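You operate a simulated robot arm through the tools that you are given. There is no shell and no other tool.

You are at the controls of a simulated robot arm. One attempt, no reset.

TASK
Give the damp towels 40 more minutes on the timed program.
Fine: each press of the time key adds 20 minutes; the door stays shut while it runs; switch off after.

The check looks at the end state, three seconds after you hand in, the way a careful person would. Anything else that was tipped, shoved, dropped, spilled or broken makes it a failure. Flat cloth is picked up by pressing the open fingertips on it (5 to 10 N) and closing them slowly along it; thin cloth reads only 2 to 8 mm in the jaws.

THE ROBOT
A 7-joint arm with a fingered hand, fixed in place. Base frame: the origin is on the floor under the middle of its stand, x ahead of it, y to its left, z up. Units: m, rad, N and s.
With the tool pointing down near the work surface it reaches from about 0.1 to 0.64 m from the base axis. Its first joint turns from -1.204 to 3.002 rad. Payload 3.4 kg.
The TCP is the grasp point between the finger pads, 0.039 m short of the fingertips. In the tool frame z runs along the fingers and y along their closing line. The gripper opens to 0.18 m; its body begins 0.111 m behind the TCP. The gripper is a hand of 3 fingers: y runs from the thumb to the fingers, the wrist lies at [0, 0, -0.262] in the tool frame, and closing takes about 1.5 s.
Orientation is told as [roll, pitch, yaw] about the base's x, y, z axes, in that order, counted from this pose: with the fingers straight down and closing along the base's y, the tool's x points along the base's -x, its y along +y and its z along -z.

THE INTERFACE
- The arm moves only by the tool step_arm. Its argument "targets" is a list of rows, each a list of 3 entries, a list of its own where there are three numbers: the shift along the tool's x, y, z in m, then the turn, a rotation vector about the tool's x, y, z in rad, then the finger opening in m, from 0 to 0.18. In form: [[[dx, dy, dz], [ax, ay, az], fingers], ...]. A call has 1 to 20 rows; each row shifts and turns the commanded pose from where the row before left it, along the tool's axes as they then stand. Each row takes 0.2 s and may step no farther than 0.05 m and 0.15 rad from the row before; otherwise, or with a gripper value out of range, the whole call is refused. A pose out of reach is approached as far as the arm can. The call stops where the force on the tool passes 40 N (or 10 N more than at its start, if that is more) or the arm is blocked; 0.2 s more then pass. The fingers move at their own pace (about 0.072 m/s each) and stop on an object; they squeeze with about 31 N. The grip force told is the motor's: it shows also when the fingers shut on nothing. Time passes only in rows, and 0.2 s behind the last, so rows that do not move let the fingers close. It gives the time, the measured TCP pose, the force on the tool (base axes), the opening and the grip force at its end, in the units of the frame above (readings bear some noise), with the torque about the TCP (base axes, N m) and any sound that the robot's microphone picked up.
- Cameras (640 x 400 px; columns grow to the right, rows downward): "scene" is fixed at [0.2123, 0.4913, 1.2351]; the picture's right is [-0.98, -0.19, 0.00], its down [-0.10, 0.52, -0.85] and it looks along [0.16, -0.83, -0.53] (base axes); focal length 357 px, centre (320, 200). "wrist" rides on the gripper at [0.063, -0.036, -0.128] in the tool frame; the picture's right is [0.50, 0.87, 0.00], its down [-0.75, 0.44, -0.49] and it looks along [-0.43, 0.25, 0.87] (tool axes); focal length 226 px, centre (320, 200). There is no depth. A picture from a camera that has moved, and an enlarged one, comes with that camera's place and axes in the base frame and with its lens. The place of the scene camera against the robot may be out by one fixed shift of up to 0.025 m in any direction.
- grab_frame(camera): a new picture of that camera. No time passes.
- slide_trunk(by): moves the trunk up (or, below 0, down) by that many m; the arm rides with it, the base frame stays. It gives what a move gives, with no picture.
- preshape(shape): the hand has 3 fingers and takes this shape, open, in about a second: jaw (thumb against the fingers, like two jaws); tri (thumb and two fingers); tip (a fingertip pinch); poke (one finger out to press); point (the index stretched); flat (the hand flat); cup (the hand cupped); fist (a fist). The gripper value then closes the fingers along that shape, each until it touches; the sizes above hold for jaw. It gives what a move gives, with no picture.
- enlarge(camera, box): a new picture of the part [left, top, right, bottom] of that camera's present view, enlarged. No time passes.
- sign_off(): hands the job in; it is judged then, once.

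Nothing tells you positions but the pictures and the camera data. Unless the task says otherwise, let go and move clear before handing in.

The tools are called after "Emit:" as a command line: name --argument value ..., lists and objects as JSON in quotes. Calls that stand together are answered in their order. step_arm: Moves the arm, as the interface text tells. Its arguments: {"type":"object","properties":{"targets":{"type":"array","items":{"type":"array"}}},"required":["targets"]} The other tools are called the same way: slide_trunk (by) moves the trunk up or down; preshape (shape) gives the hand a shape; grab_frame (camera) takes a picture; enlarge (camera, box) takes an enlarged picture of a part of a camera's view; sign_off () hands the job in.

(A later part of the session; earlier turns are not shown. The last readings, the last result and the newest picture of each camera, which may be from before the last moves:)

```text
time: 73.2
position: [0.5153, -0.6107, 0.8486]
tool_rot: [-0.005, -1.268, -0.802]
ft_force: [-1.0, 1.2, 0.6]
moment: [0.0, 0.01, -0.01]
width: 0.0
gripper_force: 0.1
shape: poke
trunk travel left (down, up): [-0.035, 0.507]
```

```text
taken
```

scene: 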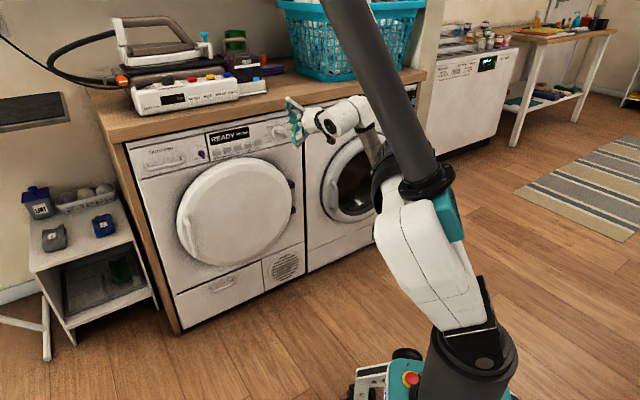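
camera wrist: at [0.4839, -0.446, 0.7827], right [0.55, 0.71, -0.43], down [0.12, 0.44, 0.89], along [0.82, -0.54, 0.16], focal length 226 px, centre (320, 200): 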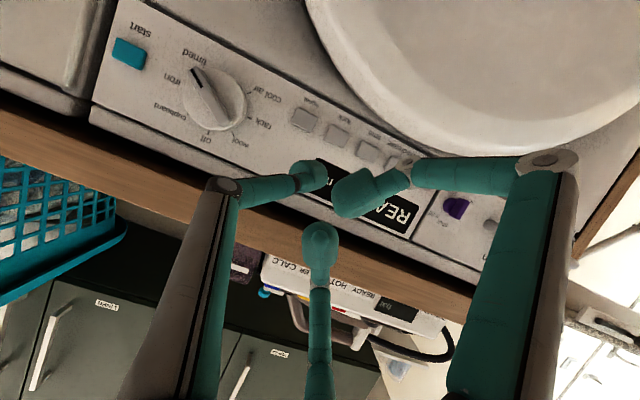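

Smooth. Continuing right to line up with the start key.

Emit:
step_arm --targets '[[[0, -0.03, 0], [0, 0, 0], 0.18], [[0, -0.032, 0.0], [0, 0, 0], 0.18]]'

Emit:
enlarge --camera "wrist" --box '[160, 40, 480, 240]'

Emit:
grab_frame --camera "scene"

```text
time: 73.8
position: [0.4717, -0.6525, 0.8479]
tool_rot: [-0.002, -1.266, -0.801]
ft_force: [0.8, -0.3, 0.4]
moment: [-0.03, 0.01, -0.02]
width: 0.0003
gripper_force: 0.1
shape: poke
trunk travel left (down, up): [-0.035, 0.507]
```

```text
2.00 times, centred on (320, 140) of wrist
camera zoom: at [0.3479, -0.5754, 0.8258], right [0.52, 0.71, -0.48], down [0.15, 0.48, 0.87], along [0.84, -0.52, 0.15], focal length 452 px, centre (320, 320)
```

zoom: 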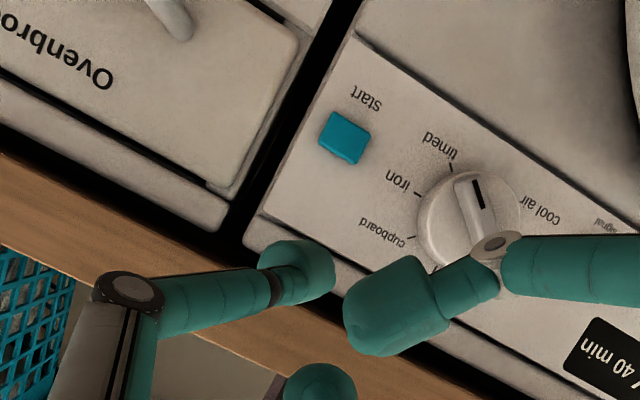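

```text
taken
```

scene: 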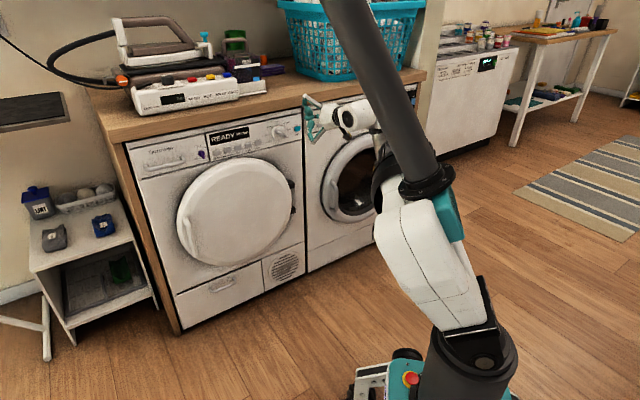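

The start key is directly below the finger's line. I'll come down in two short calls.

Emit:
step_arm --targets '[[[0.0201, -0.001, 0.0105], [0, 0, 0], 0.18], [[0.0201, -0.001, 0.0105], [0, 0, 0], 0.18]]'

Emit:
step_arm --targets '[[[0.0195, 0, 0.0125], [0, 0, 0], 0.18]]'

Emit:
enlarge --camera "wrist" --box '[200, 80, 440, 260]'

Emit:
grab_frame --camera "scene"

```text
time: 74.4
position: [0.4746, -0.6594, 0.8007]
tool_rot: [-0.003, -1.266, -0.805]
ft_force: [-1.1, 0.0, 0.3]
moment: [-0.01, 0.0, -0.02]
width: 0.0
gripper_force: 0.1
shape: poke
trunk travel left (down, up): [-0.035, 0.507]
```

```text
time: 74.8
position: [0.4813, -0.6638, 0.7796]
tool_rot: [-0.005, -1.266, -0.803]
ft_force: [0.3, 0.0, -0.5]
moment: [0.0, -0.01, 0.02]
width: 0.0002
gripper_force: 0.0
shape: poke
trunk travel left (down, up): [-0.035, 0.507]
```

```text
2.22 times, centred on (320, 170) of wrist
camera zoom: at [0.3585, -0.5865, 0.7581], right [0.52, 0.71, -0.48], down [0.15, 0.48, 0.87], along [0.84, -0.52, 0.15], focal length 502 px, centre (320, 267)
```

zoom: 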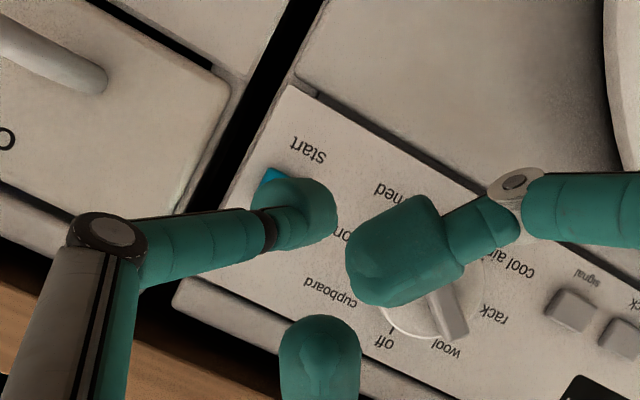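

```text
taken
```

scene: 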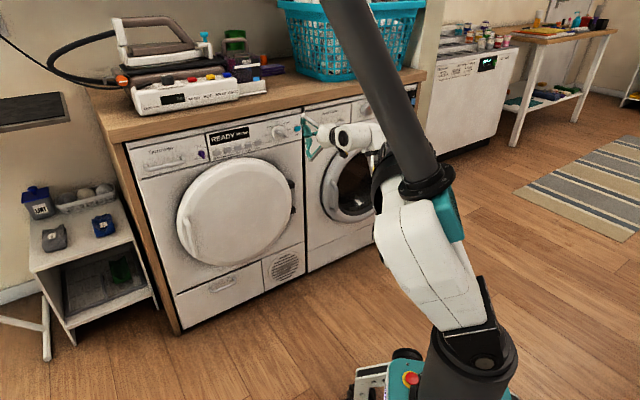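

Lined up with the start key to within 2 mm. Advancing towards it.

Emit:
step_arm --targets '[[[-0.0053, -0.0005, 0.0167], [0, 0, 0], 0.18], [[-0.0053, -0.0005, 0.0167], [0, 0, 0], 0.18]]'

Emit:
enlarge --camera "wrist" --box '[200, 80, 440, 260]'

Emit:
enlarge --camera "scene" --box '[260, 90, 350, 160]'

```text
time: 75.4
position: [0.5043, -0.6885, 0.7811]
tool_rot: [-0.002, -1.266, -0.803]
ft_force: [0.0, -0.7, 0.1]
moment: [0.0, -0.03, 0.0]
width: 0.0001
gripper_force: 0.1
shape: poke
trunk travel left (down, up): [-0.035, 0.507]
```

```text
2.22 times, centred on (320, 170) of wrist
camera zoom: at [0.3813, -0.6121, 0.7582], right [0.52, 0.71, -0.48], down [0.15, 0.48, 0.87], along [0.84, -0.52, 0.15], focal length 502 px, centre (320, 267)
```

zoom: 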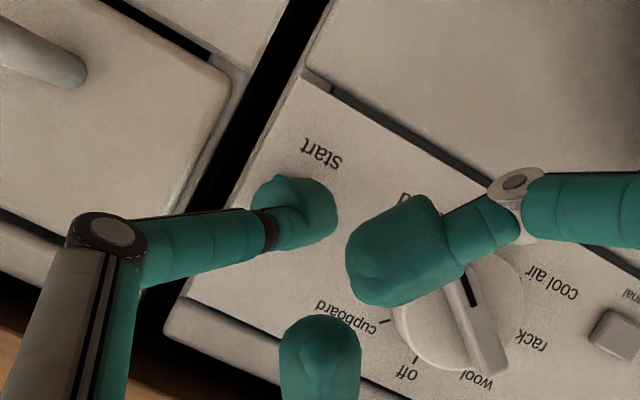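

```text
5.71 times, centred on (305, 125) of scene
camera zoom: at [0.2123, 0.4913, 1.2351], right [-0.98, -0.19, 0.0], down [-0.1, 0.52, -0.85], along [0.16, -0.83, -0.53], focal length 2040 px, centre (406, 629)
```

zoom: 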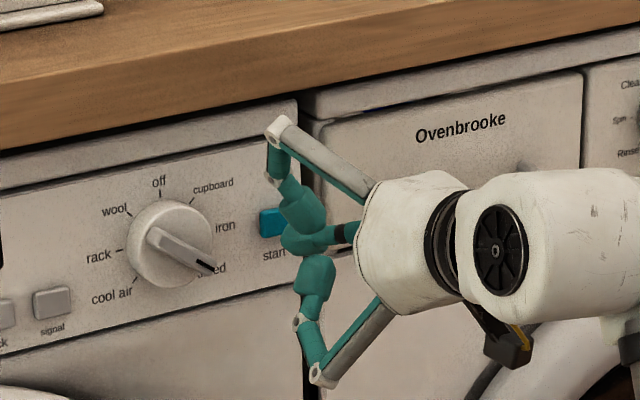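

Close now. Advancing the last centimetre with small steps.

Emit:
step_arm --targets '[[[-0.003, 0, 0.0095], [0, 0, 0], 0.18], [[0, 0, 0], [0, 0, 0], 0.18]]'

Emit:
step_arm --targets '[[[-0.0012, 0, 0.0038], [0, 0, 0], 0.18], [[0, 0, 0], [0, 0, 0], 0.18]]'

Emit:
enlarge --camera "scene" --box '[200, 100, 335, 190]'

```text
time: 76.0
position: [0.5114, -0.6987, 0.7808]
tool_rot: [-0.002, -1.266, -0.805]
ft_force: [0.4, 0.2, 1.3]
moment: [-0.01, 0.02, -0.01]
width: 0.0001
gripper_force: 0.1
shape: poke
trunk travel left (down, up): [-0.035, 0.507]
```

```text
time: 76.6
position: [0.5147, -0.7005, 0.7803]
tool_rot: [-0.003, -1.266, -0.805]
ft_force: [-0.1, -0.1, 0.1]
moment: [0.01, 0.01, 0.0]
width: 0.0
gripper_force: 0.1
shape: poke
trunk travel left (down, up): [-0.035, 0.507]
```

```text
4.44 times, centred on (268, 145) of scene
camera zoom: at [0.2123, 0.4913, 1.2351], right [-0.98, -0.19, 0.0], down [-0.1, 0.52, -0.85], along [0.16, -0.83, -0.53], focal length 1587 px, centre (553, 444)
```

zoom: 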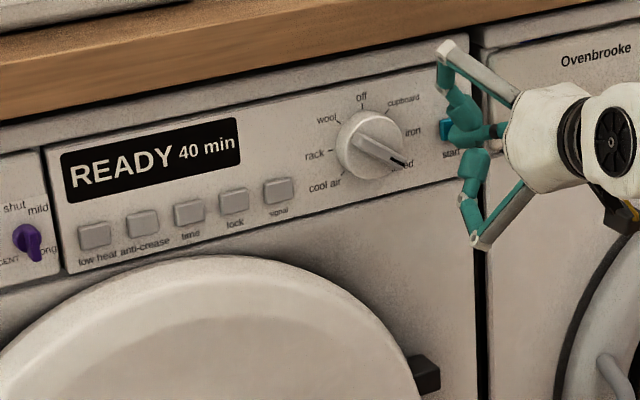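

Not yet in contact. A bit further, 4 mm at a time.

Emit:
step_arm --targets '[[[-0.0012, 0, 0.0038], [0, 0, 0], 0.18], [[0, 0, 0], [0, 0, 0], 0.18]]'

Emit:
enlarge --camera "scene" --box '[200, 100, 335, 190]'

```text
time: 77.2
position: [0.517, -0.7039, 0.7803]
tool_rot: [0.0, -1.268, -0.805]
ft_force: [0.0, 1.3, 1.3]
moment: [-0.01, -0.03, 0.0]
width: 0.0
gripper_force: 0.0
shape: poke
trunk travel left (down, up): [-0.035, 0.507]
```

```text
4.44 times, centred on (268, 145) of scene
camera zoom: at [0.2123, 0.4913, 1.2351], right [-0.98, -0.19, 0.0], down [-0.1, 0.52, -0.85], along [0.16, -0.83, -0.53], focal length 1587 px, centre (553, 444)
```

zoom: 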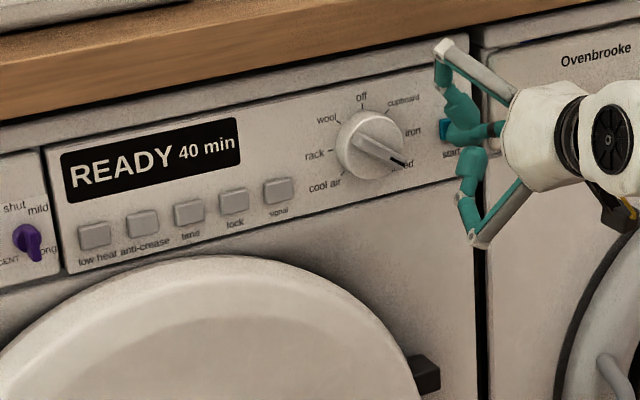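

A faint touch. I'll check the finger's alignment with the key from the wrist camera and press further.

Emit:
enlarge --camera "wrist" --box '[240, 90, 400, 210]'

Emit:
step_arm --targets '[[[-0.0012, 0, 0.0038], [0, 0, 0], 0.18], [[0, 0, 0], [0, 0, 0], 0.18]]'

Emit:
enlarge --camera "scene" --box '[200, 100, 335, 190]'

```text
3.33 times, centred on (320, 150) of wrist
camera zoom: at [0.3936, -0.6258, 0.7584], right [0.52, 0.71, -0.48], down [0.15, 0.48, 0.87], along [0.84, -0.52, 0.15], focal length 754 px, centre (320, 367)
```

zoom: 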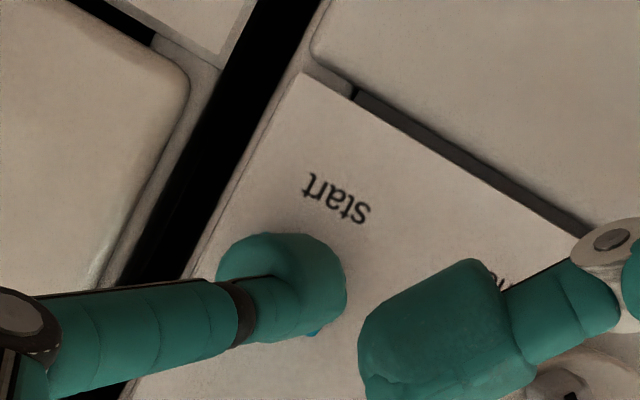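

```text
time: 77.8
position: [0.5188, -0.7058, 0.7806]
tool_rot: [-0.001, -1.269, -0.806]
ft_force: [-5.9, 5.4, 0.9]
moment: [0.0, 0.05, 0.01]
width: 0.0
gripper_force: 0.0
shape: poke
trunk travel left (down, up): [-0.035, 0.507]
heard: click
```

```text
4.44 times, centred on (268, 145) of scene
camera zoom: at [0.2123, 0.4913, 1.2351], right [-0.98, -0.19, 0.0], down [-0.1, 0.52, -0.85], along [0.16, -0.83, -0.53], focal length 1587 px, centre (553, 444)
```

zoom: 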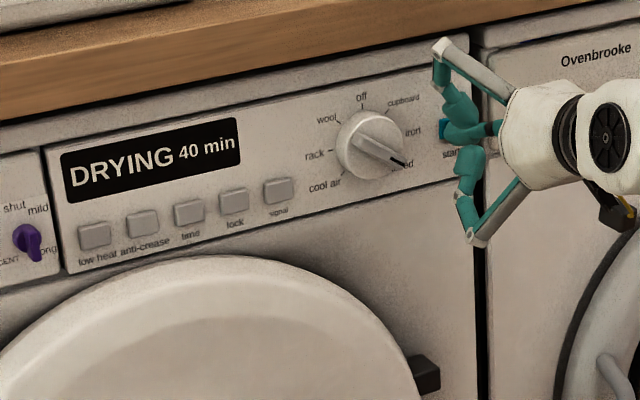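

The dryer shows "DRYING 40 min". I'll back away from the key and watch how the timer runs.

Emit:
step_arm --targets '[[[0.0066, 0, -0.021], [0, 0, 0], 0.18], [[0.0066, 0, -0.021], [0, 0, 0], 0.18]]'

Emit:
enlarge --camera "scene" --box '[200, 100, 335, 190]'

```text
time: 78.4
position: [0.4889, -0.6727, 0.7774]
tool_rot: [-0.003, -1.268, -0.805]
ft_force: [-0.1, 0.1, -0.6]
moment: [0.0, 0.01, 0.0]
width: 0.0
gripper_force: 0.1
shape: poke
trunk travel left (down, up): [-0.035, 0.507]
```

```text
4.44 times, centred on (268, 145) of scene
camera zoom: at [0.2123, 0.4913, 1.2351], right [-0.98, -0.19, 0.0], down [-0.1, 0.52, -0.85], along [0.16, -0.83, -0.53], focal length 1587 px, centre (553, 444)
```

zoom: 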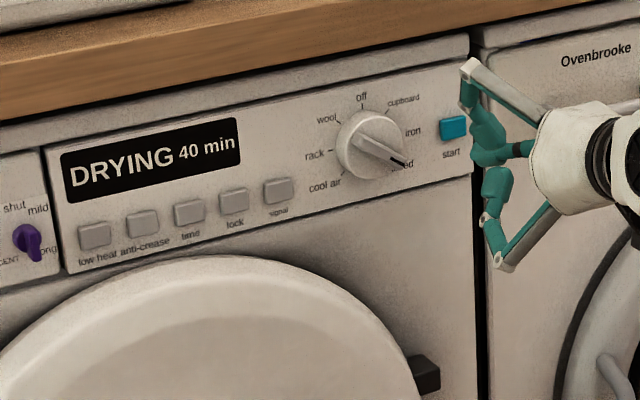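

Running at 40 min. I'll hold still a few seconds and see whether the display counts down.

Emit:
step_arm --targets '[[[0, 0, 0], [0, 0, 0], 0.18], [[0, 0, 0], [0, 0, 0], 0.18], [[0, 0, 0], [0, 0, 0], 0.18], [[0, 0, 0], [0, 0, 0], 0.18], [[0, 0, 0], [0, 0, 0], 0.18], [[0, 0, 0], [0, 0, 0], 0.18], [[0, 0, 0], [0, 0, 0], 0.18], [[0, 0, 0], [0, 0, 0], 0.18], [[0, 0, 0], [0, 0, 0], 0.18], [[0, 0, 0], [0, 0, 0], 0.18], [[0, 0, 0], [0, 0, 0], 0.18], [[0, 0, 0], [0, 0, 0], 0.18], [[0, 0, 0], [0, 0, 0], 0.18], [[0, 0, 0], [0, 0, 0], 0.18], [[0, 0, 0], [0, 0, 0], 0.18], [[0, 0, 0], [0, 0, 0], 0.18], [[0, 0, 0], [0, 0, 0], 0.18], [[0, 0, 0], [0, 0, 0], 0.18], [[0, 0, 0], [0, 0, 0], 0.18], [[0, 0, 0], [0, 0, 0], 0.18]]'

Emit:
enlarge --camera "scene" --box '[200, 100, 335, 190]'

```text
time: 82.6
position: [0.4879, -0.6731, 0.7767]
tool_rot: [-0.001, -1.267, -0.805]
ft_force: [0.4, -0.7, -0.3]
moment: [0.0, 0.04, 0.01]
width: 0.0
gripper_force: 0.1
shape: poke
trunk travel left (down, up): [-0.035, 0.507]
```

```text
4.44 times, centred on (268, 145) of scene
camera zoom: at [0.2123, 0.4913, 1.2351], right [-0.98, -0.19, 0.0], down [-0.1, 0.52, -0.85], along [0.16, -0.83, -0.53], focal length 1587 px, centre (553, 444)
```

zoom: 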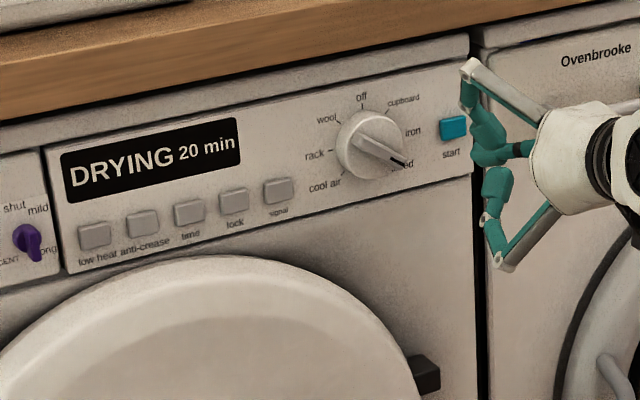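

The timer runs fast (20 min left already), so "switch off after" is meant literally: I'll wait for the run to end and then turn the dial back to off.

Emit:
step_arm --targets '[[[0, 0, 0], [0, 0, 0], 0.18], [[0, 0, 0], [0, 0, 0], 0.18], [[0, 0, 0], [0, 0, 0], 0.18], [[0, 0, 0], [0, 0, 0], 0.18], [[0, 0, 0], [0, 0, 0], 0.18], [[0, 0, 0], [0, 0, 0], 0.18], [[0, 0, 0], [0, 0, 0], 0.18], [[0, 0, 0], [0, 0, 0], 0.18], [[0, 0, 0], [0, 0, 0], 0.18], [[0, 0, 0], [0, 0, 0], 0.18], [[0, 0, 0], [0, 0, 0], 0.18], [[0, 0, 0], [0, 0, 0], 0.18], [[0, 0, 0], [0, 0, 0], 0.18], [[0, 0, 0], [0, 0, 0], 0.18], [[0, 0, 0], [0, 0, 0], 0.18], [[0, 0, 0], [0, 0, 0], 0.18], [[0, 0, 0], [0, 0, 0], 0.18], [[0, 0, 0], [0, 0, 0], 0.18], [[0, 0, 0], [0, 0, 0], 0.18], [[0, 0, 0], [0, 0, 0], 0.18]]'

Emit:
enlarge --camera "scene" --box '[200, 100, 335, 190]'

```text
time: 86.8
position: [0.4889, -0.6735, 0.7761]
tool_rot: [-0.002, -1.266, -0.803]
ft_force: [0.2, 0.5, 0.8]
moment: [-0.02, 0.01, 0.02]
width: 0.0
gripper_force: 0.1
shape: poke
trunk travel left (down, up): [-0.035, 0.507]
```

```text
4.44 times, centred on (268, 145) of scene
camera zoom: at [0.2123, 0.4913, 1.2351], right [-0.98, -0.19, 0.0], down [-0.1, 0.52, -0.85], along [0.16, -0.83, -0.53], focal length 1587 px, centre (553, 444)
```

zoom: 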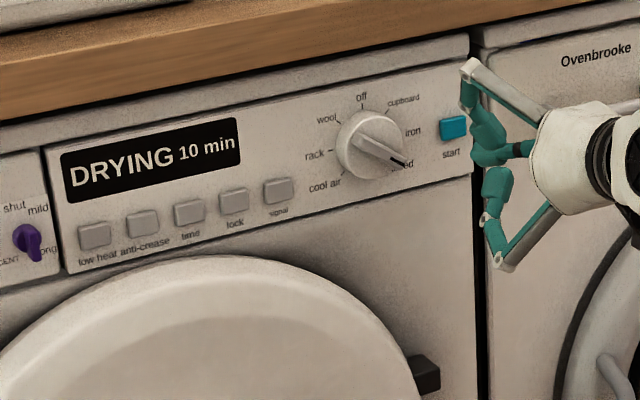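

10 min left. Waiting for the end of the run.

Emit:
step_arm --targets '[[[0, 0, 0], [0, 0, 0], 0.18], [[0, 0, 0], [0, 0, 0], 0.18], [[0, 0, 0], [0, 0, 0], 0.18], [[0, 0, 0], [0, 0, 0], 0.18], [[0, 0, 0], [0, 0, 0], 0.18], [[0, 0, 0], [0, 0, 0], 0.18], [[0, 0, 0], [0, 0, 0], 0.18], [[0, 0, 0], [0, 0, 0], 0.18], [[0, 0, 0], [0, 0, 0], 0.18], [[0, 0, 0], [0, 0, 0], 0.18], [[0, 0, 0], [0, 0, 0], 0.18], [[0, 0, 0], [0, 0, 0], 0.18], [[0, 0, 0], [0, 0, 0], 0.18], [[0, 0, 0], [0, 0, 0], 0.18], [[0, 0, 0], [0, 0, 0], 0.18], [[0, 0, 0], [0, 0, 0], 0.18], [[0, 0, 0], [0, 0, 0], 0.18], [[0, 0, 0], [0, 0, 0], 0.18], [[0, 0, 0], [0, 0, 0], 0.18], [[0, 0, 0], [0, 0, 0], 0.18]]'

Emit:
enlarge --camera "scene" --box '[200, 100, 335, 190]'

```text
time: 91.0
position: [0.4879, -0.6725, 0.7763]
tool_rot: [-0.001, -1.269, -0.805]
ft_force: [-0.3, 0.2, 0.2]
moment: [0.0, 0.0, -0.02]
width: 0.0
gripper_force: 0.0
shape: poke
trunk travel left (down, up): [-0.035, 0.507]
```

```text
4.44 times, centred on (268, 145) of scene
camera zoom: at [0.2123, 0.4913, 1.2351], right [-0.98, -0.19, 0.0], down [-0.1, 0.52, -0.85], along [0.16, -0.83, -0.53], focal length 1587 px, centre (553, 444)
```

zoom: 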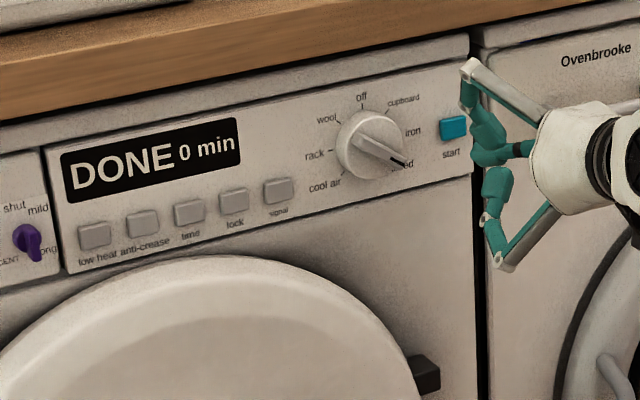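

DONE, 0 min. Now to switch off: the dial must go back from "timed" to "off" (three notches anticlockwise). I'll back off, rise, and move left to above the dial the way that worked before.

Emit:
step_arm --targets '[[[0.0054, 0, -0.0172], [0, 0, 0], 0.18], [[-0.0239, 0, -0.0075], [0, 0, 0], 0.18], [[-0.0239, 0, -0.0075], [0, 0, 0], 0.18], [[-0.0239, 0, -0.0075], [0, 0, 0], 0.18]]'

Emit:
step_arm --targets '[[[0, 0.026, 0], [0, 0, 0], 0.18], [[0, 0.026, 0], [0, 0, 0], 0.18], [[0, 0.026, 0], [0, 0, 0], 0.18]]'

Emit:
enlarge --camera "wrist" --box '[160, 40, 480, 240]'

```text
time: 92.0
position: [0.4776, -0.6615, 0.854]
tool_rot: [-0.003, -1.267, -0.807]
ft_force: [0.4, 0.3, -0.9]
moment: [0.0, -0.01, 0.0]
width: 0.0001
gripper_force: 0.1
shape: poke
trunk travel left (down, up): [-0.035, 0.507]
```

```text
time: 92.8
position: [0.5328, -0.6072, 0.8534]
tool_rot: [-0.001, -1.269, -0.806]
ft_force: [0.7, -0.1, 0.5]
moment: [0.03, -0.02, 0.04]
width: 0.0001
gripper_force: 0.0
shape: poke
trunk travel left (down, up): [-0.035, 0.507]
```

```text
2.00 times, centred on (320, 140) of wrist
camera zoom: at [0.4096, -0.5306, 0.8314], right [0.52, 0.71, -0.48], down [0.15, 0.48, 0.87], along [0.84, -0.52, 0.15], focal length 452 px, centre (320, 320)
```

zoom: 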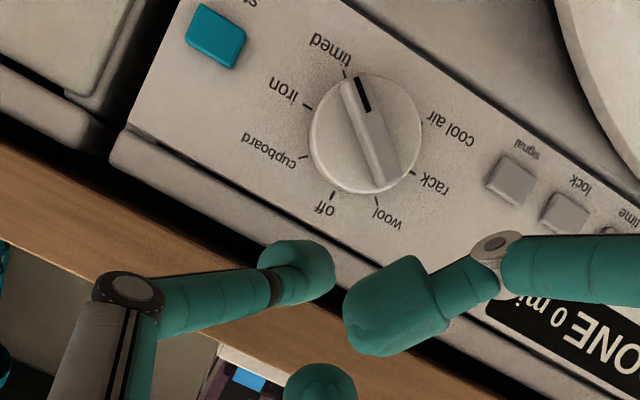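

The dial's tail end (opposite the mark) now points to "wool". I'll land the fingertip at the top of the dial by "off" and sweep anticlockwise over the left side, pushing the tail down. First down and forward to just short of the disc.

Emit:
step_arm --targets '[[[0.0199, 0, 0.0062], [0, 0, 0], 0.18], [[0.0199, 0, 0.0062], [0, 0, 0], 0.18], [[-0.0045, 0, 0.0143], [0, 0, 0], 0.18], [[-0.0045, 0, 0.0143], [0, 0, 0], 0.18]]'

Emit:
enlarge --camera "wrist" --box '[200, 80, 440, 260]'

```text
time: 93.8
position: [0.5513, -0.6317, 0.8127]
tool_rot: [-0.002, -1.264, -0.806]
ft_force: [0.5, -1.0, -0.4]
moment: [-0.02, -0.01, 0.03]
width: 0.0
gripper_force: 0.0
shape: poke
trunk travel left (down, up): [-0.035, 0.507]
```

```text
2.22 times, centred on (320, 170) of wrist
camera zoom: at [0.4285, -0.5539, 0.791], right [0.52, 0.71, -0.48], down [0.15, 0.48, 0.87], along [0.84, -0.52, 0.15], focal length 502 px, centre (320, 267)
```

zoom: 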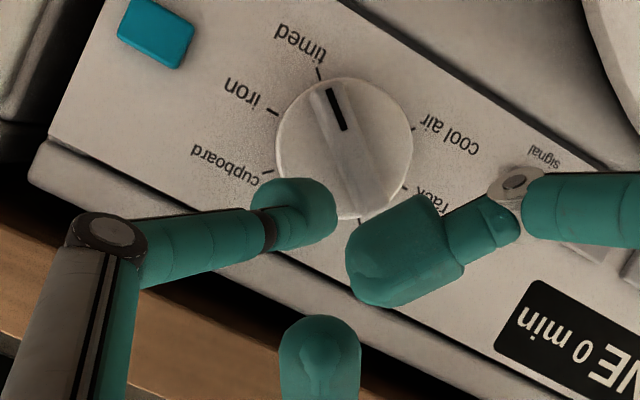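

Good clearance beside the bar's tail. Advancing to the disc.

Emit:
step_arm --targets '[[[-0.0018, 0, 0.0057], [0, 0, 0], 0.18], [[-0.0018, 0, 0.0057], [0, 0, 0], 0.18]]'

Emit:
step_arm --targets '[[[-0.0007, 0, 0.0024], [0, 0, 0], 0.18], [[0, 0, 0], [0, 0, 0], 0.18]]'

Emit:
enlarge --camera "wrist" --box '[200, 80, 440, 260]'

```text
time: 94.4
position: [0.5604, -0.6391, 0.8157]
tool_rot: [-0.002, -1.269, -0.807]
ft_force: [0.2, 0.3, 1.0]
moment: [0.01, 0.02, 0.0]
width: 0.0
gripper_force: 0.1
shape: poke
trunk travel left (down, up): [-0.035, 0.507]
```

```text
time: 95.0
position: [0.5624, -0.6403, 0.8133]
tool_rot: [0.001, -1.267, -0.805]
ft_force: [0.1, 0.1, 0.0]
moment: [0.03, 0.02, -0.03]
width: 0.0
gripper_force: 0.2
shape: poke
trunk travel left (down, up): [-0.035, 0.507]
```

```text
2.22 times, centred on (320, 170) of wrist
camera zoom: at [0.4391, -0.5634, 0.7922], right [0.52, 0.71, -0.48], down [0.15, 0.48, 0.87], along [0.84, -0.52, 0.15], focal length 502 px, centre (320, 267)
```

zoom: 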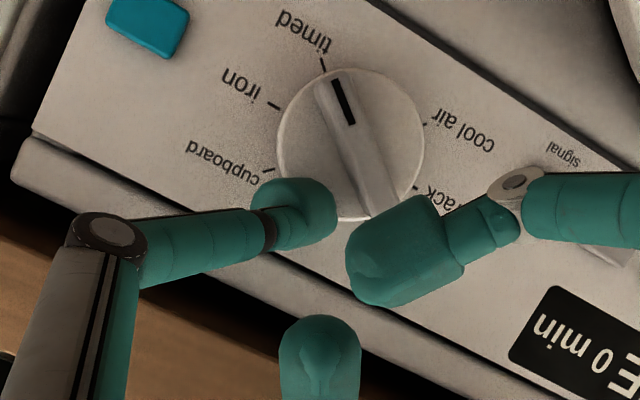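

At depth, no contact yet. Starting the anticlockwise sweep: first three steps to the left.

Emit:
step_arm --targets '[[[0.0023, 0.007, 0.0028], [0, 0, 0], 0.18], [[0.0029, 0.007, 0.0009], [0, 0, 0], 0.18], [[0.0048, 0.006, 0.0015], [0, 0, 0], 0.18]]'

Emit:
enlarge --camera "wrist" --box '[200, 80, 440, 260]'

Emit:
enlarge --camera "scene" --box '[200, 100, 335, 190]'

```text
time: 95.8
position: [0.5789, -0.6269, 0.8041]
tool_rot: [-0.001, -1.266, -0.805]
ft_force: [-8.0, 9.2, 1.3]
moment: [0.07, 0.06, -0.03]
width: 0.0
gripper_force: 0.1
shape: poke
trunk travel left (down, up): [-0.035, 0.507]
```

```text
2.22 times, centred on (320, 170) of wrist
camera zoom: at [0.4558, -0.5493, 0.7812], right [0.52, 0.71, -0.48], down [0.14, 0.48, 0.87], along [0.84, -0.52, 0.15], focal length 502 px, centre (320, 267)
```

zoom: 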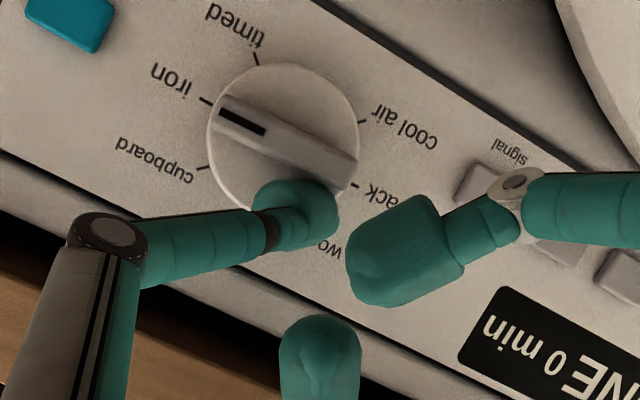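

```text
4.44 times, centred on (268, 145) of scene
camera zoom: at [0.2123, 0.4913, 1.2351], right [-0.98, -0.19, 0.0], down [-0.1, 0.52, -0.85], along [0.16, -0.83, -0.53], focal length 1587 px, centre (553, 444)
```

zoom: 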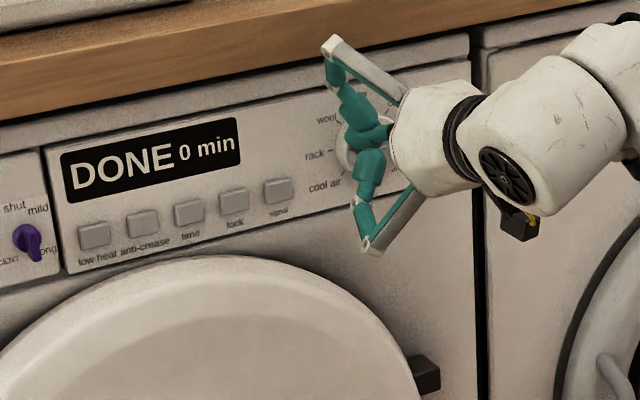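

The dial is turning back and now points at "iron". Continuing along the arc, left and down.

Emit:
step_arm --targets '[[[0.0068, 0.0058, 0.001], [0, 0, 0], 0.18], [[0.0074, 0.0028, 0.0023], [0, 0, 0], 0.18]]'

Emit:
enlarge --camera "wrist" --box '[200, 80, 440, 260]'

```text
time: 96.4
position: [0.5842, -0.6226, 0.7862]
tool_rot: [-0.001, -1.267, -0.807]
ft_force: [0.3, 1.0, 0.9]
moment: [0.01, -0.01, 0.06]
width: 0.0
gripper_force: 0.0
shape: poke
trunk travel left (down, up): [-0.035, 0.507]
```

```text
2.22 times, centred on (320, 170) of wrist
camera zoom: at [0.4611, -0.5448, 0.7652], right [0.52, 0.71, -0.48], down [0.15, 0.48, 0.87], along [0.84, -0.52, 0.15], focal length 502 px, centre (320, 267)
```

zoom: 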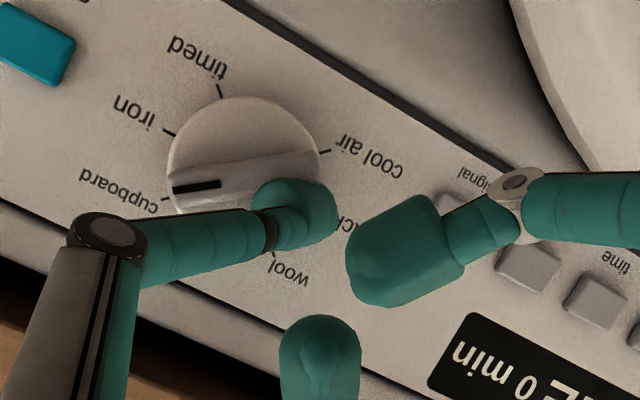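

Now at "cupboard". One more notch to "off": continuing down and curving right.

Emit:
step_arm --targets '[[[0.0043, 0.0008, 0.0013], [0, 0, 0], 0.18], [[0.0044, 0, 0.0014], [0, 0, 0], 0.18], [[0.0034, -0.0021, 0.0011], [0, 0, 0], 0.18]]'

Emit:
enlarge --camera "wrist" --box '[200, 80, 440, 260]'

Emit:
enlarge --camera "scene" --box '[200, 100, 335, 190]'

```text
time: 97.2
position: [0.5834, -0.6209, 0.7761]
tool_rot: [-0.002, -1.268, -0.806]
ft_force: [-0.4, -0.6, -0.3]
moment: [0.0, 0.0, -0.02]
width: 0.0
gripper_force: 0.0
shape: poke
trunk travel left (down, up): [-0.035, 0.507]
```

```text
2.22 times, centred on (320, 170) of wrist
camera zoom: at [0.46, -0.5438, 0.754], right [0.52, 0.71, -0.48], down [0.15, 0.48, 0.87], along [0.84, -0.52, 0.15], focal length 502 px, centre (320, 267)
```

zoom: 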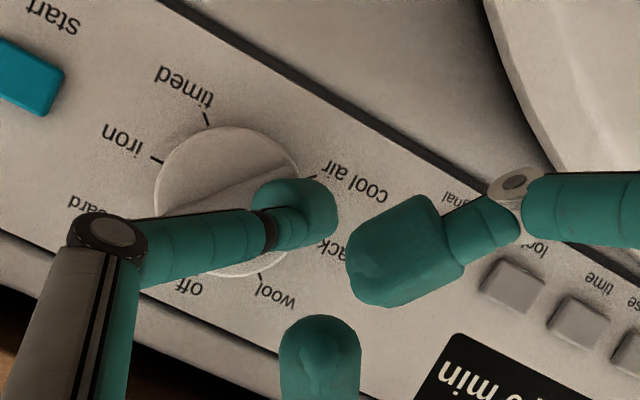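

```text
4.44 times, centred on (268, 145) of scene
camera zoom: at [0.2123, 0.4913, 1.2351], right [-0.98, -0.19, 0.0], down [-0.1, 0.52, -0.85], along [0.16, -0.83, -0.53], focal length 1587 px, centre (553, 444)
```

zoom: 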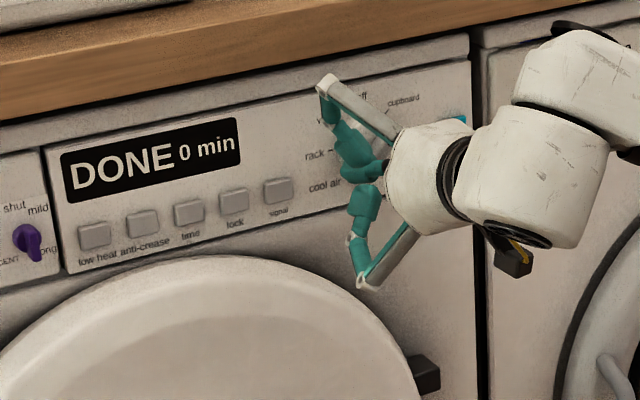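

Almost there; a few more millimetres along the arc.

Emit:
step_arm --targets '[[[0.003, -0.002, 0.0009], [0, 0, 0], 0.18], [[0.003, -0.002, 0.0009], [0, 0, 0], 0.18]]'

Emit:
enlarge --camera "wrist" --box '[200, 80, 440, 260]'

Emit:
enlarge --camera "scene" --box '[200, 100, 335, 190]'

```text
time: 97.8
position: [0.5793, -0.6242, 0.7681]
tool_rot: [0.001, -1.267, -0.808]
ft_force: [-0.2, 0.1, -0.2]
moment: [0.01, -0.01, 0.01]
width: 0.0001
gripper_force: 0.0
shape: poke
trunk travel left (down, up): [-0.035, 0.507]
```

```text
2.22 times, centred on (320, 170) of wrist
camera zoom: at [0.4578, -0.5464, 0.7471], right [0.52, 0.71, -0.48], down [0.15, 0.48, 0.87], along [0.84, -0.52, 0.15], focal length 502 px, centre (320, 267)
```

zoom: 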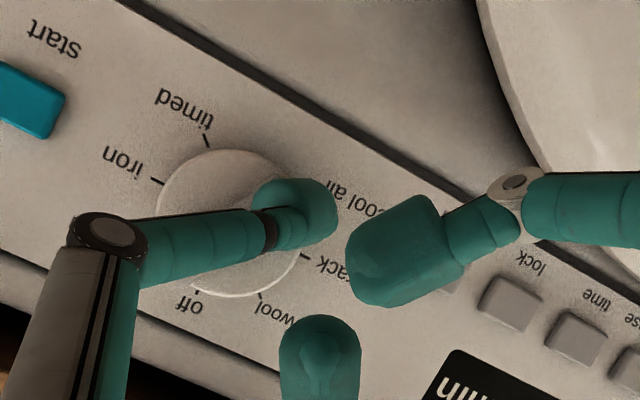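

```text
4.44 times, centred on (268, 145) of scene
camera zoom: at [0.2123, 0.4913, 1.2351], right [-0.98, -0.19, 0.0], down [-0.1, 0.52, -0.85], along [0.16, -0.83, -0.53], focal length 1587 px, centre (553, 444)
```

zoom: 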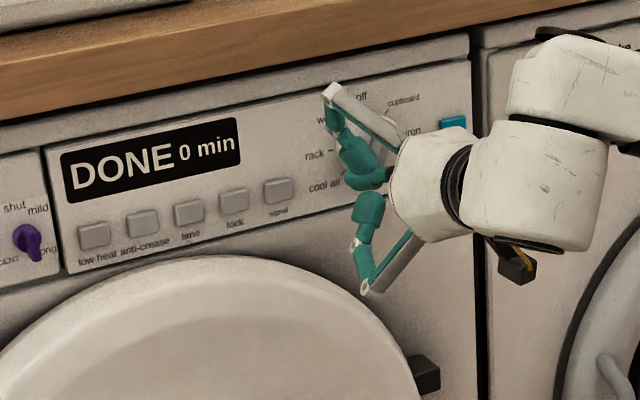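

The bar is hidden behind the finger now. I'll pull straight back and look at where the dial stands.

Emit:
step_arm --targets '[[[0.0045, 0, -0.0143], [0, 0, 0], 0.18], [[0.0045, 0, -0.0143], [0, 0, 0], 0.18]]'

Emit:
enlarge --camera "wrist" --box '[160, 60, 480, 260]'

Emit:
enlarge --camera "scene" --box '[200, 100, 335, 190]'

```text
time: 98.4
position: [0.5594, -0.6026, 0.7687]
tool_rot: [-0.001, -1.269, -0.804]
ft_force: [0.7, 0.2, 0.2]
moment: [-0.01, -0.02, 0.03]
width: 0.0
gripper_force: 0.0
shape: poke
trunk travel left (down, up): [-0.035, 0.507]
```

```text
2.00 times, centred on (320, 160) of wrist
camera zoom: at [0.4365, -0.5249, 0.7474], right [0.52, 0.71, -0.48], down [0.15, 0.48, 0.87], along [0.84, -0.52, 0.15], focal length 452 px, centre (320, 280)
```

zoom: 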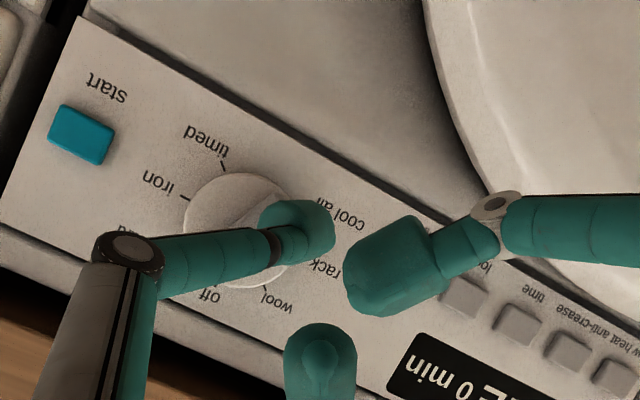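

```text
4.44 times, centred on (268, 145) of scene
camera zoom: at [0.2123, 0.4913, 1.2351], right [-0.98, -0.19, 0.0], down [-0.1, 0.52, -0.85], along [0.16, -0.83, -0.53], focal length 1587 px, centre (553, 444)
```

zoom: 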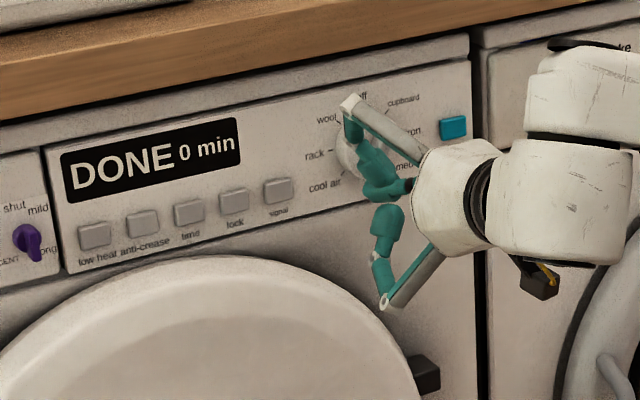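

I need to move the hand aside to see the dial. Rising with a little retreat.

Emit:
step_arm --targets '[[[-0.0161, 0, -0.0155], [0, 0, 0], 0.18], [[-0.0239, 0, -0.0075], [0, 0, 0], 0.18], [[-0.0239, 0, -0.0075], [0, 0, 0], 0.18]]'

Emit:
enlarge --camera "wrist" --box '[160, 40, 480, 240]'

Emit:
enlarge --camera "scene" --box '[200, 100, 335, 190]'

```text
time: 99.2
position: [0.5541, -0.5942, 0.8382]
tool_rot: [-0.004, -1.268, -0.804]
ft_force: [0.9, 0.1, 0.2]
moment: [-0.02, 0.0, 0.0]
width: 0.0
gripper_force: 0.0
shape: poke
trunk travel left (down, up): [-0.035, 0.507]
```

```text
2.00 times, centred on (320, 140) of wrist
camera zoom: at [0.4303, -0.5171, 0.817], right [0.52, 0.71, -0.48], down [0.15, 0.48, 0.87], along [0.84, -0.52, 0.15], focal length 452 px, centre (320, 320)
```

zoom: 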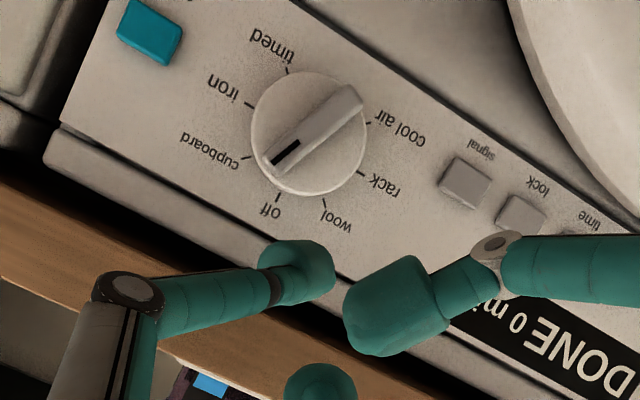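

```text
4.44 times, centred on (268, 145) of scene
camera zoom: at [0.2123, 0.4913, 1.2351], right [-0.98, -0.19, 0.0], down [-0.1, 0.52, -0.85], along [0.16, -0.83, -0.53], focal length 1587 px, centre (553, 444)
```

zoom: 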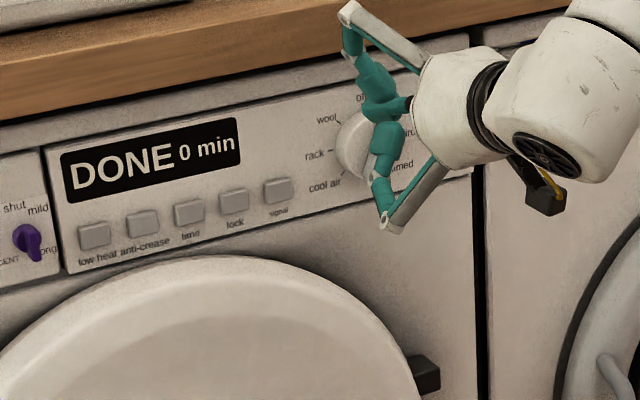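

The dial stopped between "cupboard" and "off" — the finger rode up over the bar as it lost depth. I'll land again on the left of the dial, press a little deeper, and finish the last bit of the turn.

Emit:
step_arm --targets '[[[0.0262, 0.0026, 0.0082], [0, 0, 0], 0.18], [[0.0262, 0.0026, 0.0082], [0, 0, 0], 0.18], [[-0.0039, 0, 0.0124], [0, 0, 0], 0.18], [[-0.0039, 0, 0.0124], [0, 0, 0], 0.18]]'

Emit:
enlarge --camera "wrist" --box '[200, 80, 440, 260]'

```text
time: 100.2
position: [0.5738, -0.6087, 0.7823]
tool_rot: [-0.003, -1.268, -0.803]
ft_force: [-0.2, 0.4, -0.3]
moment: [0.04, -0.01, 0.06]
width: 0.0
gripper_force: 0.2
shape: poke
trunk travel left (down, up): [-0.035, 0.507]
```

```text
2.22 times, centred on (320, 170) of wrist
camera zoom: at [0.4517, -0.5325, 0.761], right [0.52, 0.71, -0.48], down [0.15, 0.48, 0.87], along [0.84, -0.52, 0.15], focal length 502 px, centre (320, 267)
```

zoom: 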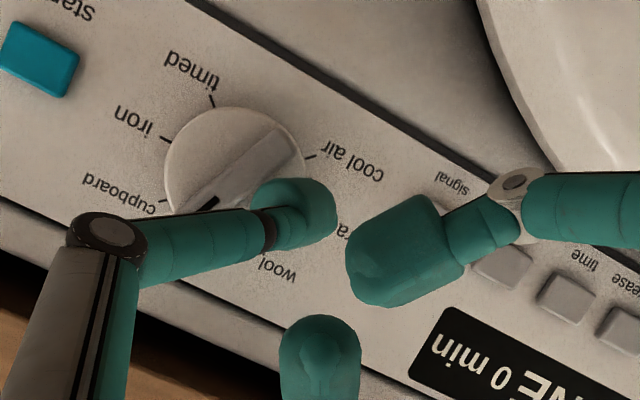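

Advancing to the disc with a slight shift away from the bar so as not to land on it.

Emit:
step_arm --targets '[[[-0.0053, 0.002, 0.0067], [0, 0, 0], 0.18], [[-0.0024, 0, 0.0076], [0, 0, 0], 0.18]]'

Emit:
step_arm --targets '[[[-0.0009, 0, 0.0029], [0, 0, 0], 0.18], [[0, 0, 0], [0, 0, 0], 0.18]]'

Emit:
enlarge --camera "wrist" --box '[200, 80, 440, 260]'

```text
time: 100.8
position: [0.5869, -0.6189, 0.7843]
tool_rot: [-0.003, -1.267, -0.805]
ft_force: [-0.5, -0.1, -0.6]
moment: [-0.02, 0.0, -0.02]
width: 0.0002
gripper_force: 0.1
shape: poke
trunk travel left (down, up): [-0.035, 0.507]
```

```text
time: 101.4
position: [0.5902, -0.6213, 0.7873]
tool_rot: [-0.005, -1.268, -0.805]
ft_force: [0.4, 0.4, -0.2]
moment: [0.0, 0.01, 0.01]
width: 0.0001
gripper_force: 0.1
shape: poke
trunk travel left (down, up): [-0.035, 0.507]
```

```text
2.22 times, centred on (320, 170) of wrist
camera zoom: at [0.4662, -0.5445, 0.7647], right [0.52, 0.71, -0.48], down [0.15, 0.48, 0.87], along [0.84, -0.52, 0.15], focal length 502 px, centre (320, 267)
```

zoom: 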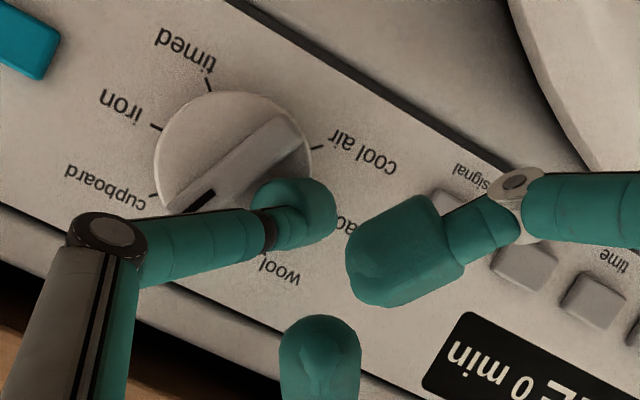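

Beside the disc rim at good depth. I'll ease back 3 mm and sweep the last part down-right.

Emit:
step_arm --targets '[[[0.0058, -0.0022, -0.0014], [0, 0, 0], 0.18], [[0.0049, -0.0022, 0.0015], [0, 0, 0], 0.18], [[0.0036, -0.0018, 0.0011], [0, 0, 0], 0.18]]'

Emit:
enlarge --camera "wrist" --box '[200, 80, 440, 260]'

Emit:
enlarge --camera "scene" --box '[200, 100, 335, 190]'

```text
time: 102.2
position: [0.5824, -0.6247, 0.7727]
tool_rot: [-0.004, -1.268, -0.803]
ft_force: [-1.1, 1.2, -0.4]
moment: [-0.04, 0.0, 0.05]
width: 0.0001
gripper_force: 0.1
shape: poke
trunk travel left (down, up): [-0.035, 0.507]
```

```text
2.22 times, centred on (320, 170) of wrist
camera zoom: at [0.4599, -0.5468, 0.7502], right [0.52, 0.71, -0.48], down [0.15, 0.48, 0.87], along [0.84, -0.52, 0.15], focal length 502 px, centre (320, 267)
```

zoom: 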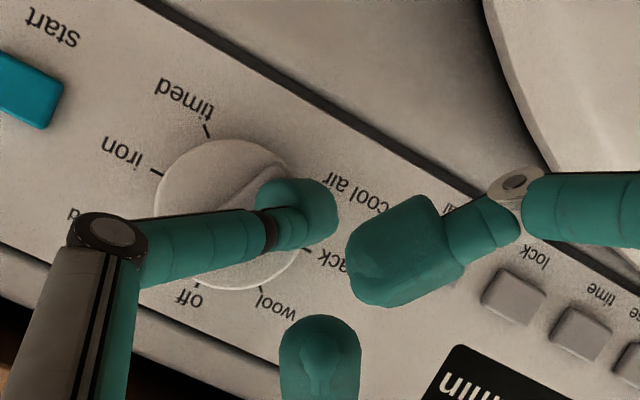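

```text
4.44 times, centred on (268, 145) of scene
camera zoom: at [0.2123, 0.4913, 1.2351], right [-0.98, -0.19, 0.0], down [-0.1, 0.52, -0.85], along [0.16, -0.83, -0.53], focal length 1587 px, centre (553, 444)
```

zoom: 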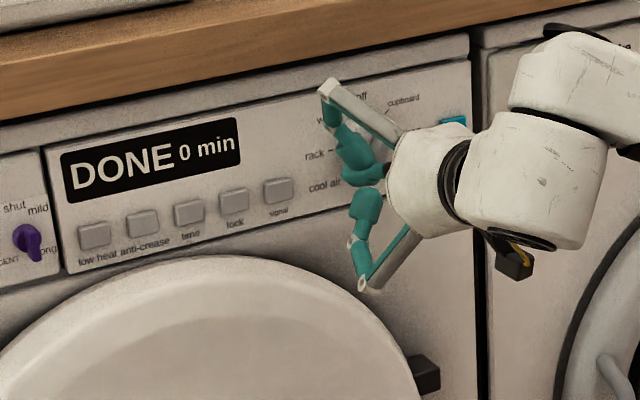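

Still DONE; a little further along the arc.

Emit:
step_arm --targets '[[[0.0033, -0.0027, 0.0018], [0, 0, 0], 0.18], [[0.0022, -0.002, 0.0008], [0, 0, 0], 0.18]]'

Emit:
enlarge --camera "wrist" --box '[200, 80, 440, 260]'

Emit:
enlarge --camera "scene" --box '[200, 100, 335, 190]'

```text
time: 102.8
position: [0.5804, -0.6268, 0.7658]
tool_rot: [-0.003, -1.267, -0.804]
ft_force: [-1.9, 8.4, -3.2]
moment: [0.16, 0.1, 0.11]
width: 0.0
gripper_force: 0.0
shape: poke
trunk travel left (down, up): [-0.035, 0.507]
```

```text
2.22 times, centred on (320, 170) of wrist
camera zoom: at [0.4568, -0.5503, 0.7447], right [0.52, 0.71, -0.48], down [0.15, 0.48, 0.87], along [0.84, -0.52, 0.14], focal length 502 px, centre (320, 267)
```

zoom: 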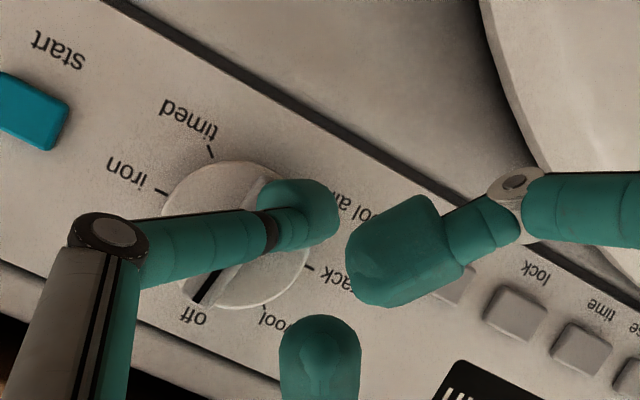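

```text
4.44 times, centred on (268, 145) of scene
camera zoom: at [0.2123, 0.4913, 1.2351], right [-0.98, -0.19, 0.0], down [-0.1, 0.52, -0.85], along [0.16, -0.83, -0.53], focal length 1587 px, centre (553, 444)
```

zoom: 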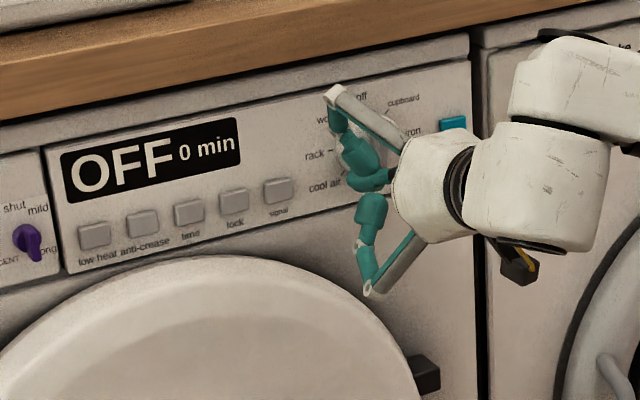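

The display shows OFF. I'll withdraw straight back and check how the dial is aligned.

Emit:
step_arm --targets '[[[-0.001, 0.002, -0.0003], [0, 0, 0], 0.18], [[0.0045, 0, -0.0143], [0, 0, 0], 0.18], [[0.0045, 0, -0.0143], [0, 0, 0], 0.18]]'

Emit:
step_arm --targets '[[[-0.0161, 0, -0.0155], [0, 0, 0], 0.18], [[-0.0239, 0, -0.0075], [0, 0, 0], 0.18], [[-0.0239, 0, -0.0075], [0, 0, 0], 0.18]]'

Emit:
enlarge --camera "wrist" --box '[160, 40, 480, 240]'

Emit:
enlarge --camera "scene" --box '[200, 100, 335, 190]'

```text
time: 103.6
position: [0.559, -0.606, 0.7702]
tool_rot: [0.0, -1.269, -0.807]
ft_force: [-0.2, -0.1, -0.3]
moment: [-0.01, 0.0, 0.01]
width: 0.0
gripper_force: 0.0
shape: poke
trunk travel left (down, up): [-0.035, 0.507]
```

```text
time: 104.4
position: [0.5538, -0.6005, 0.8375]
tool_rot: [-0.002, -1.268, -0.805]
ft_force: [1.0, 0.2, 0.4]
moment: [0.0, -0.04, 0.01]
width: 0.0002
gripper_force: 0.1
shape: poke
trunk travel left (down, up): [-0.035, 0.507]
```

```text
2.00 times, centred on (320, 140) of wrist
camera zoom: at [0.4297, -0.5228, 0.816], right [0.52, 0.71, -0.48], down [0.15, 0.48, 0.87], along [0.84, -0.52, 0.15], focal length 452 px, centre (320, 320)
```

zoom: 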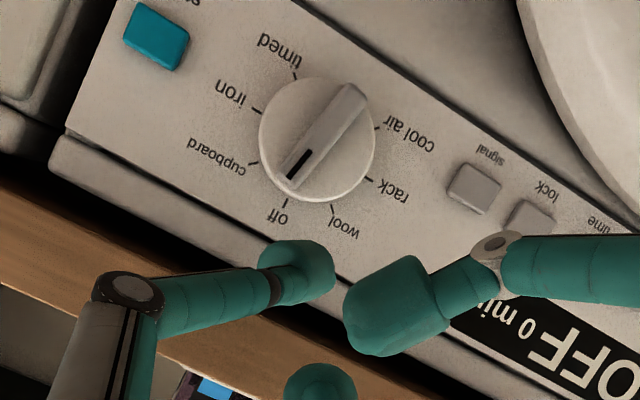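

```text
4.44 times, centred on (268, 145) of scene
camera zoom: at [0.2123, 0.4913, 1.2351], right [-0.98, -0.19, 0.0], down [-0.1, 0.52, -0.85], along [0.16, -0.83, -0.53], focal length 1587 px, centre (553, 444)
```

zoom: 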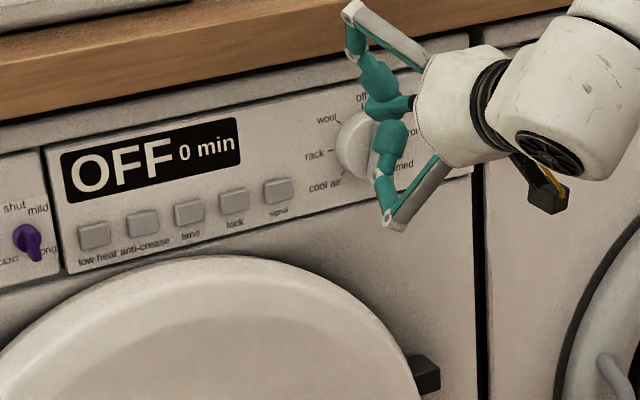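

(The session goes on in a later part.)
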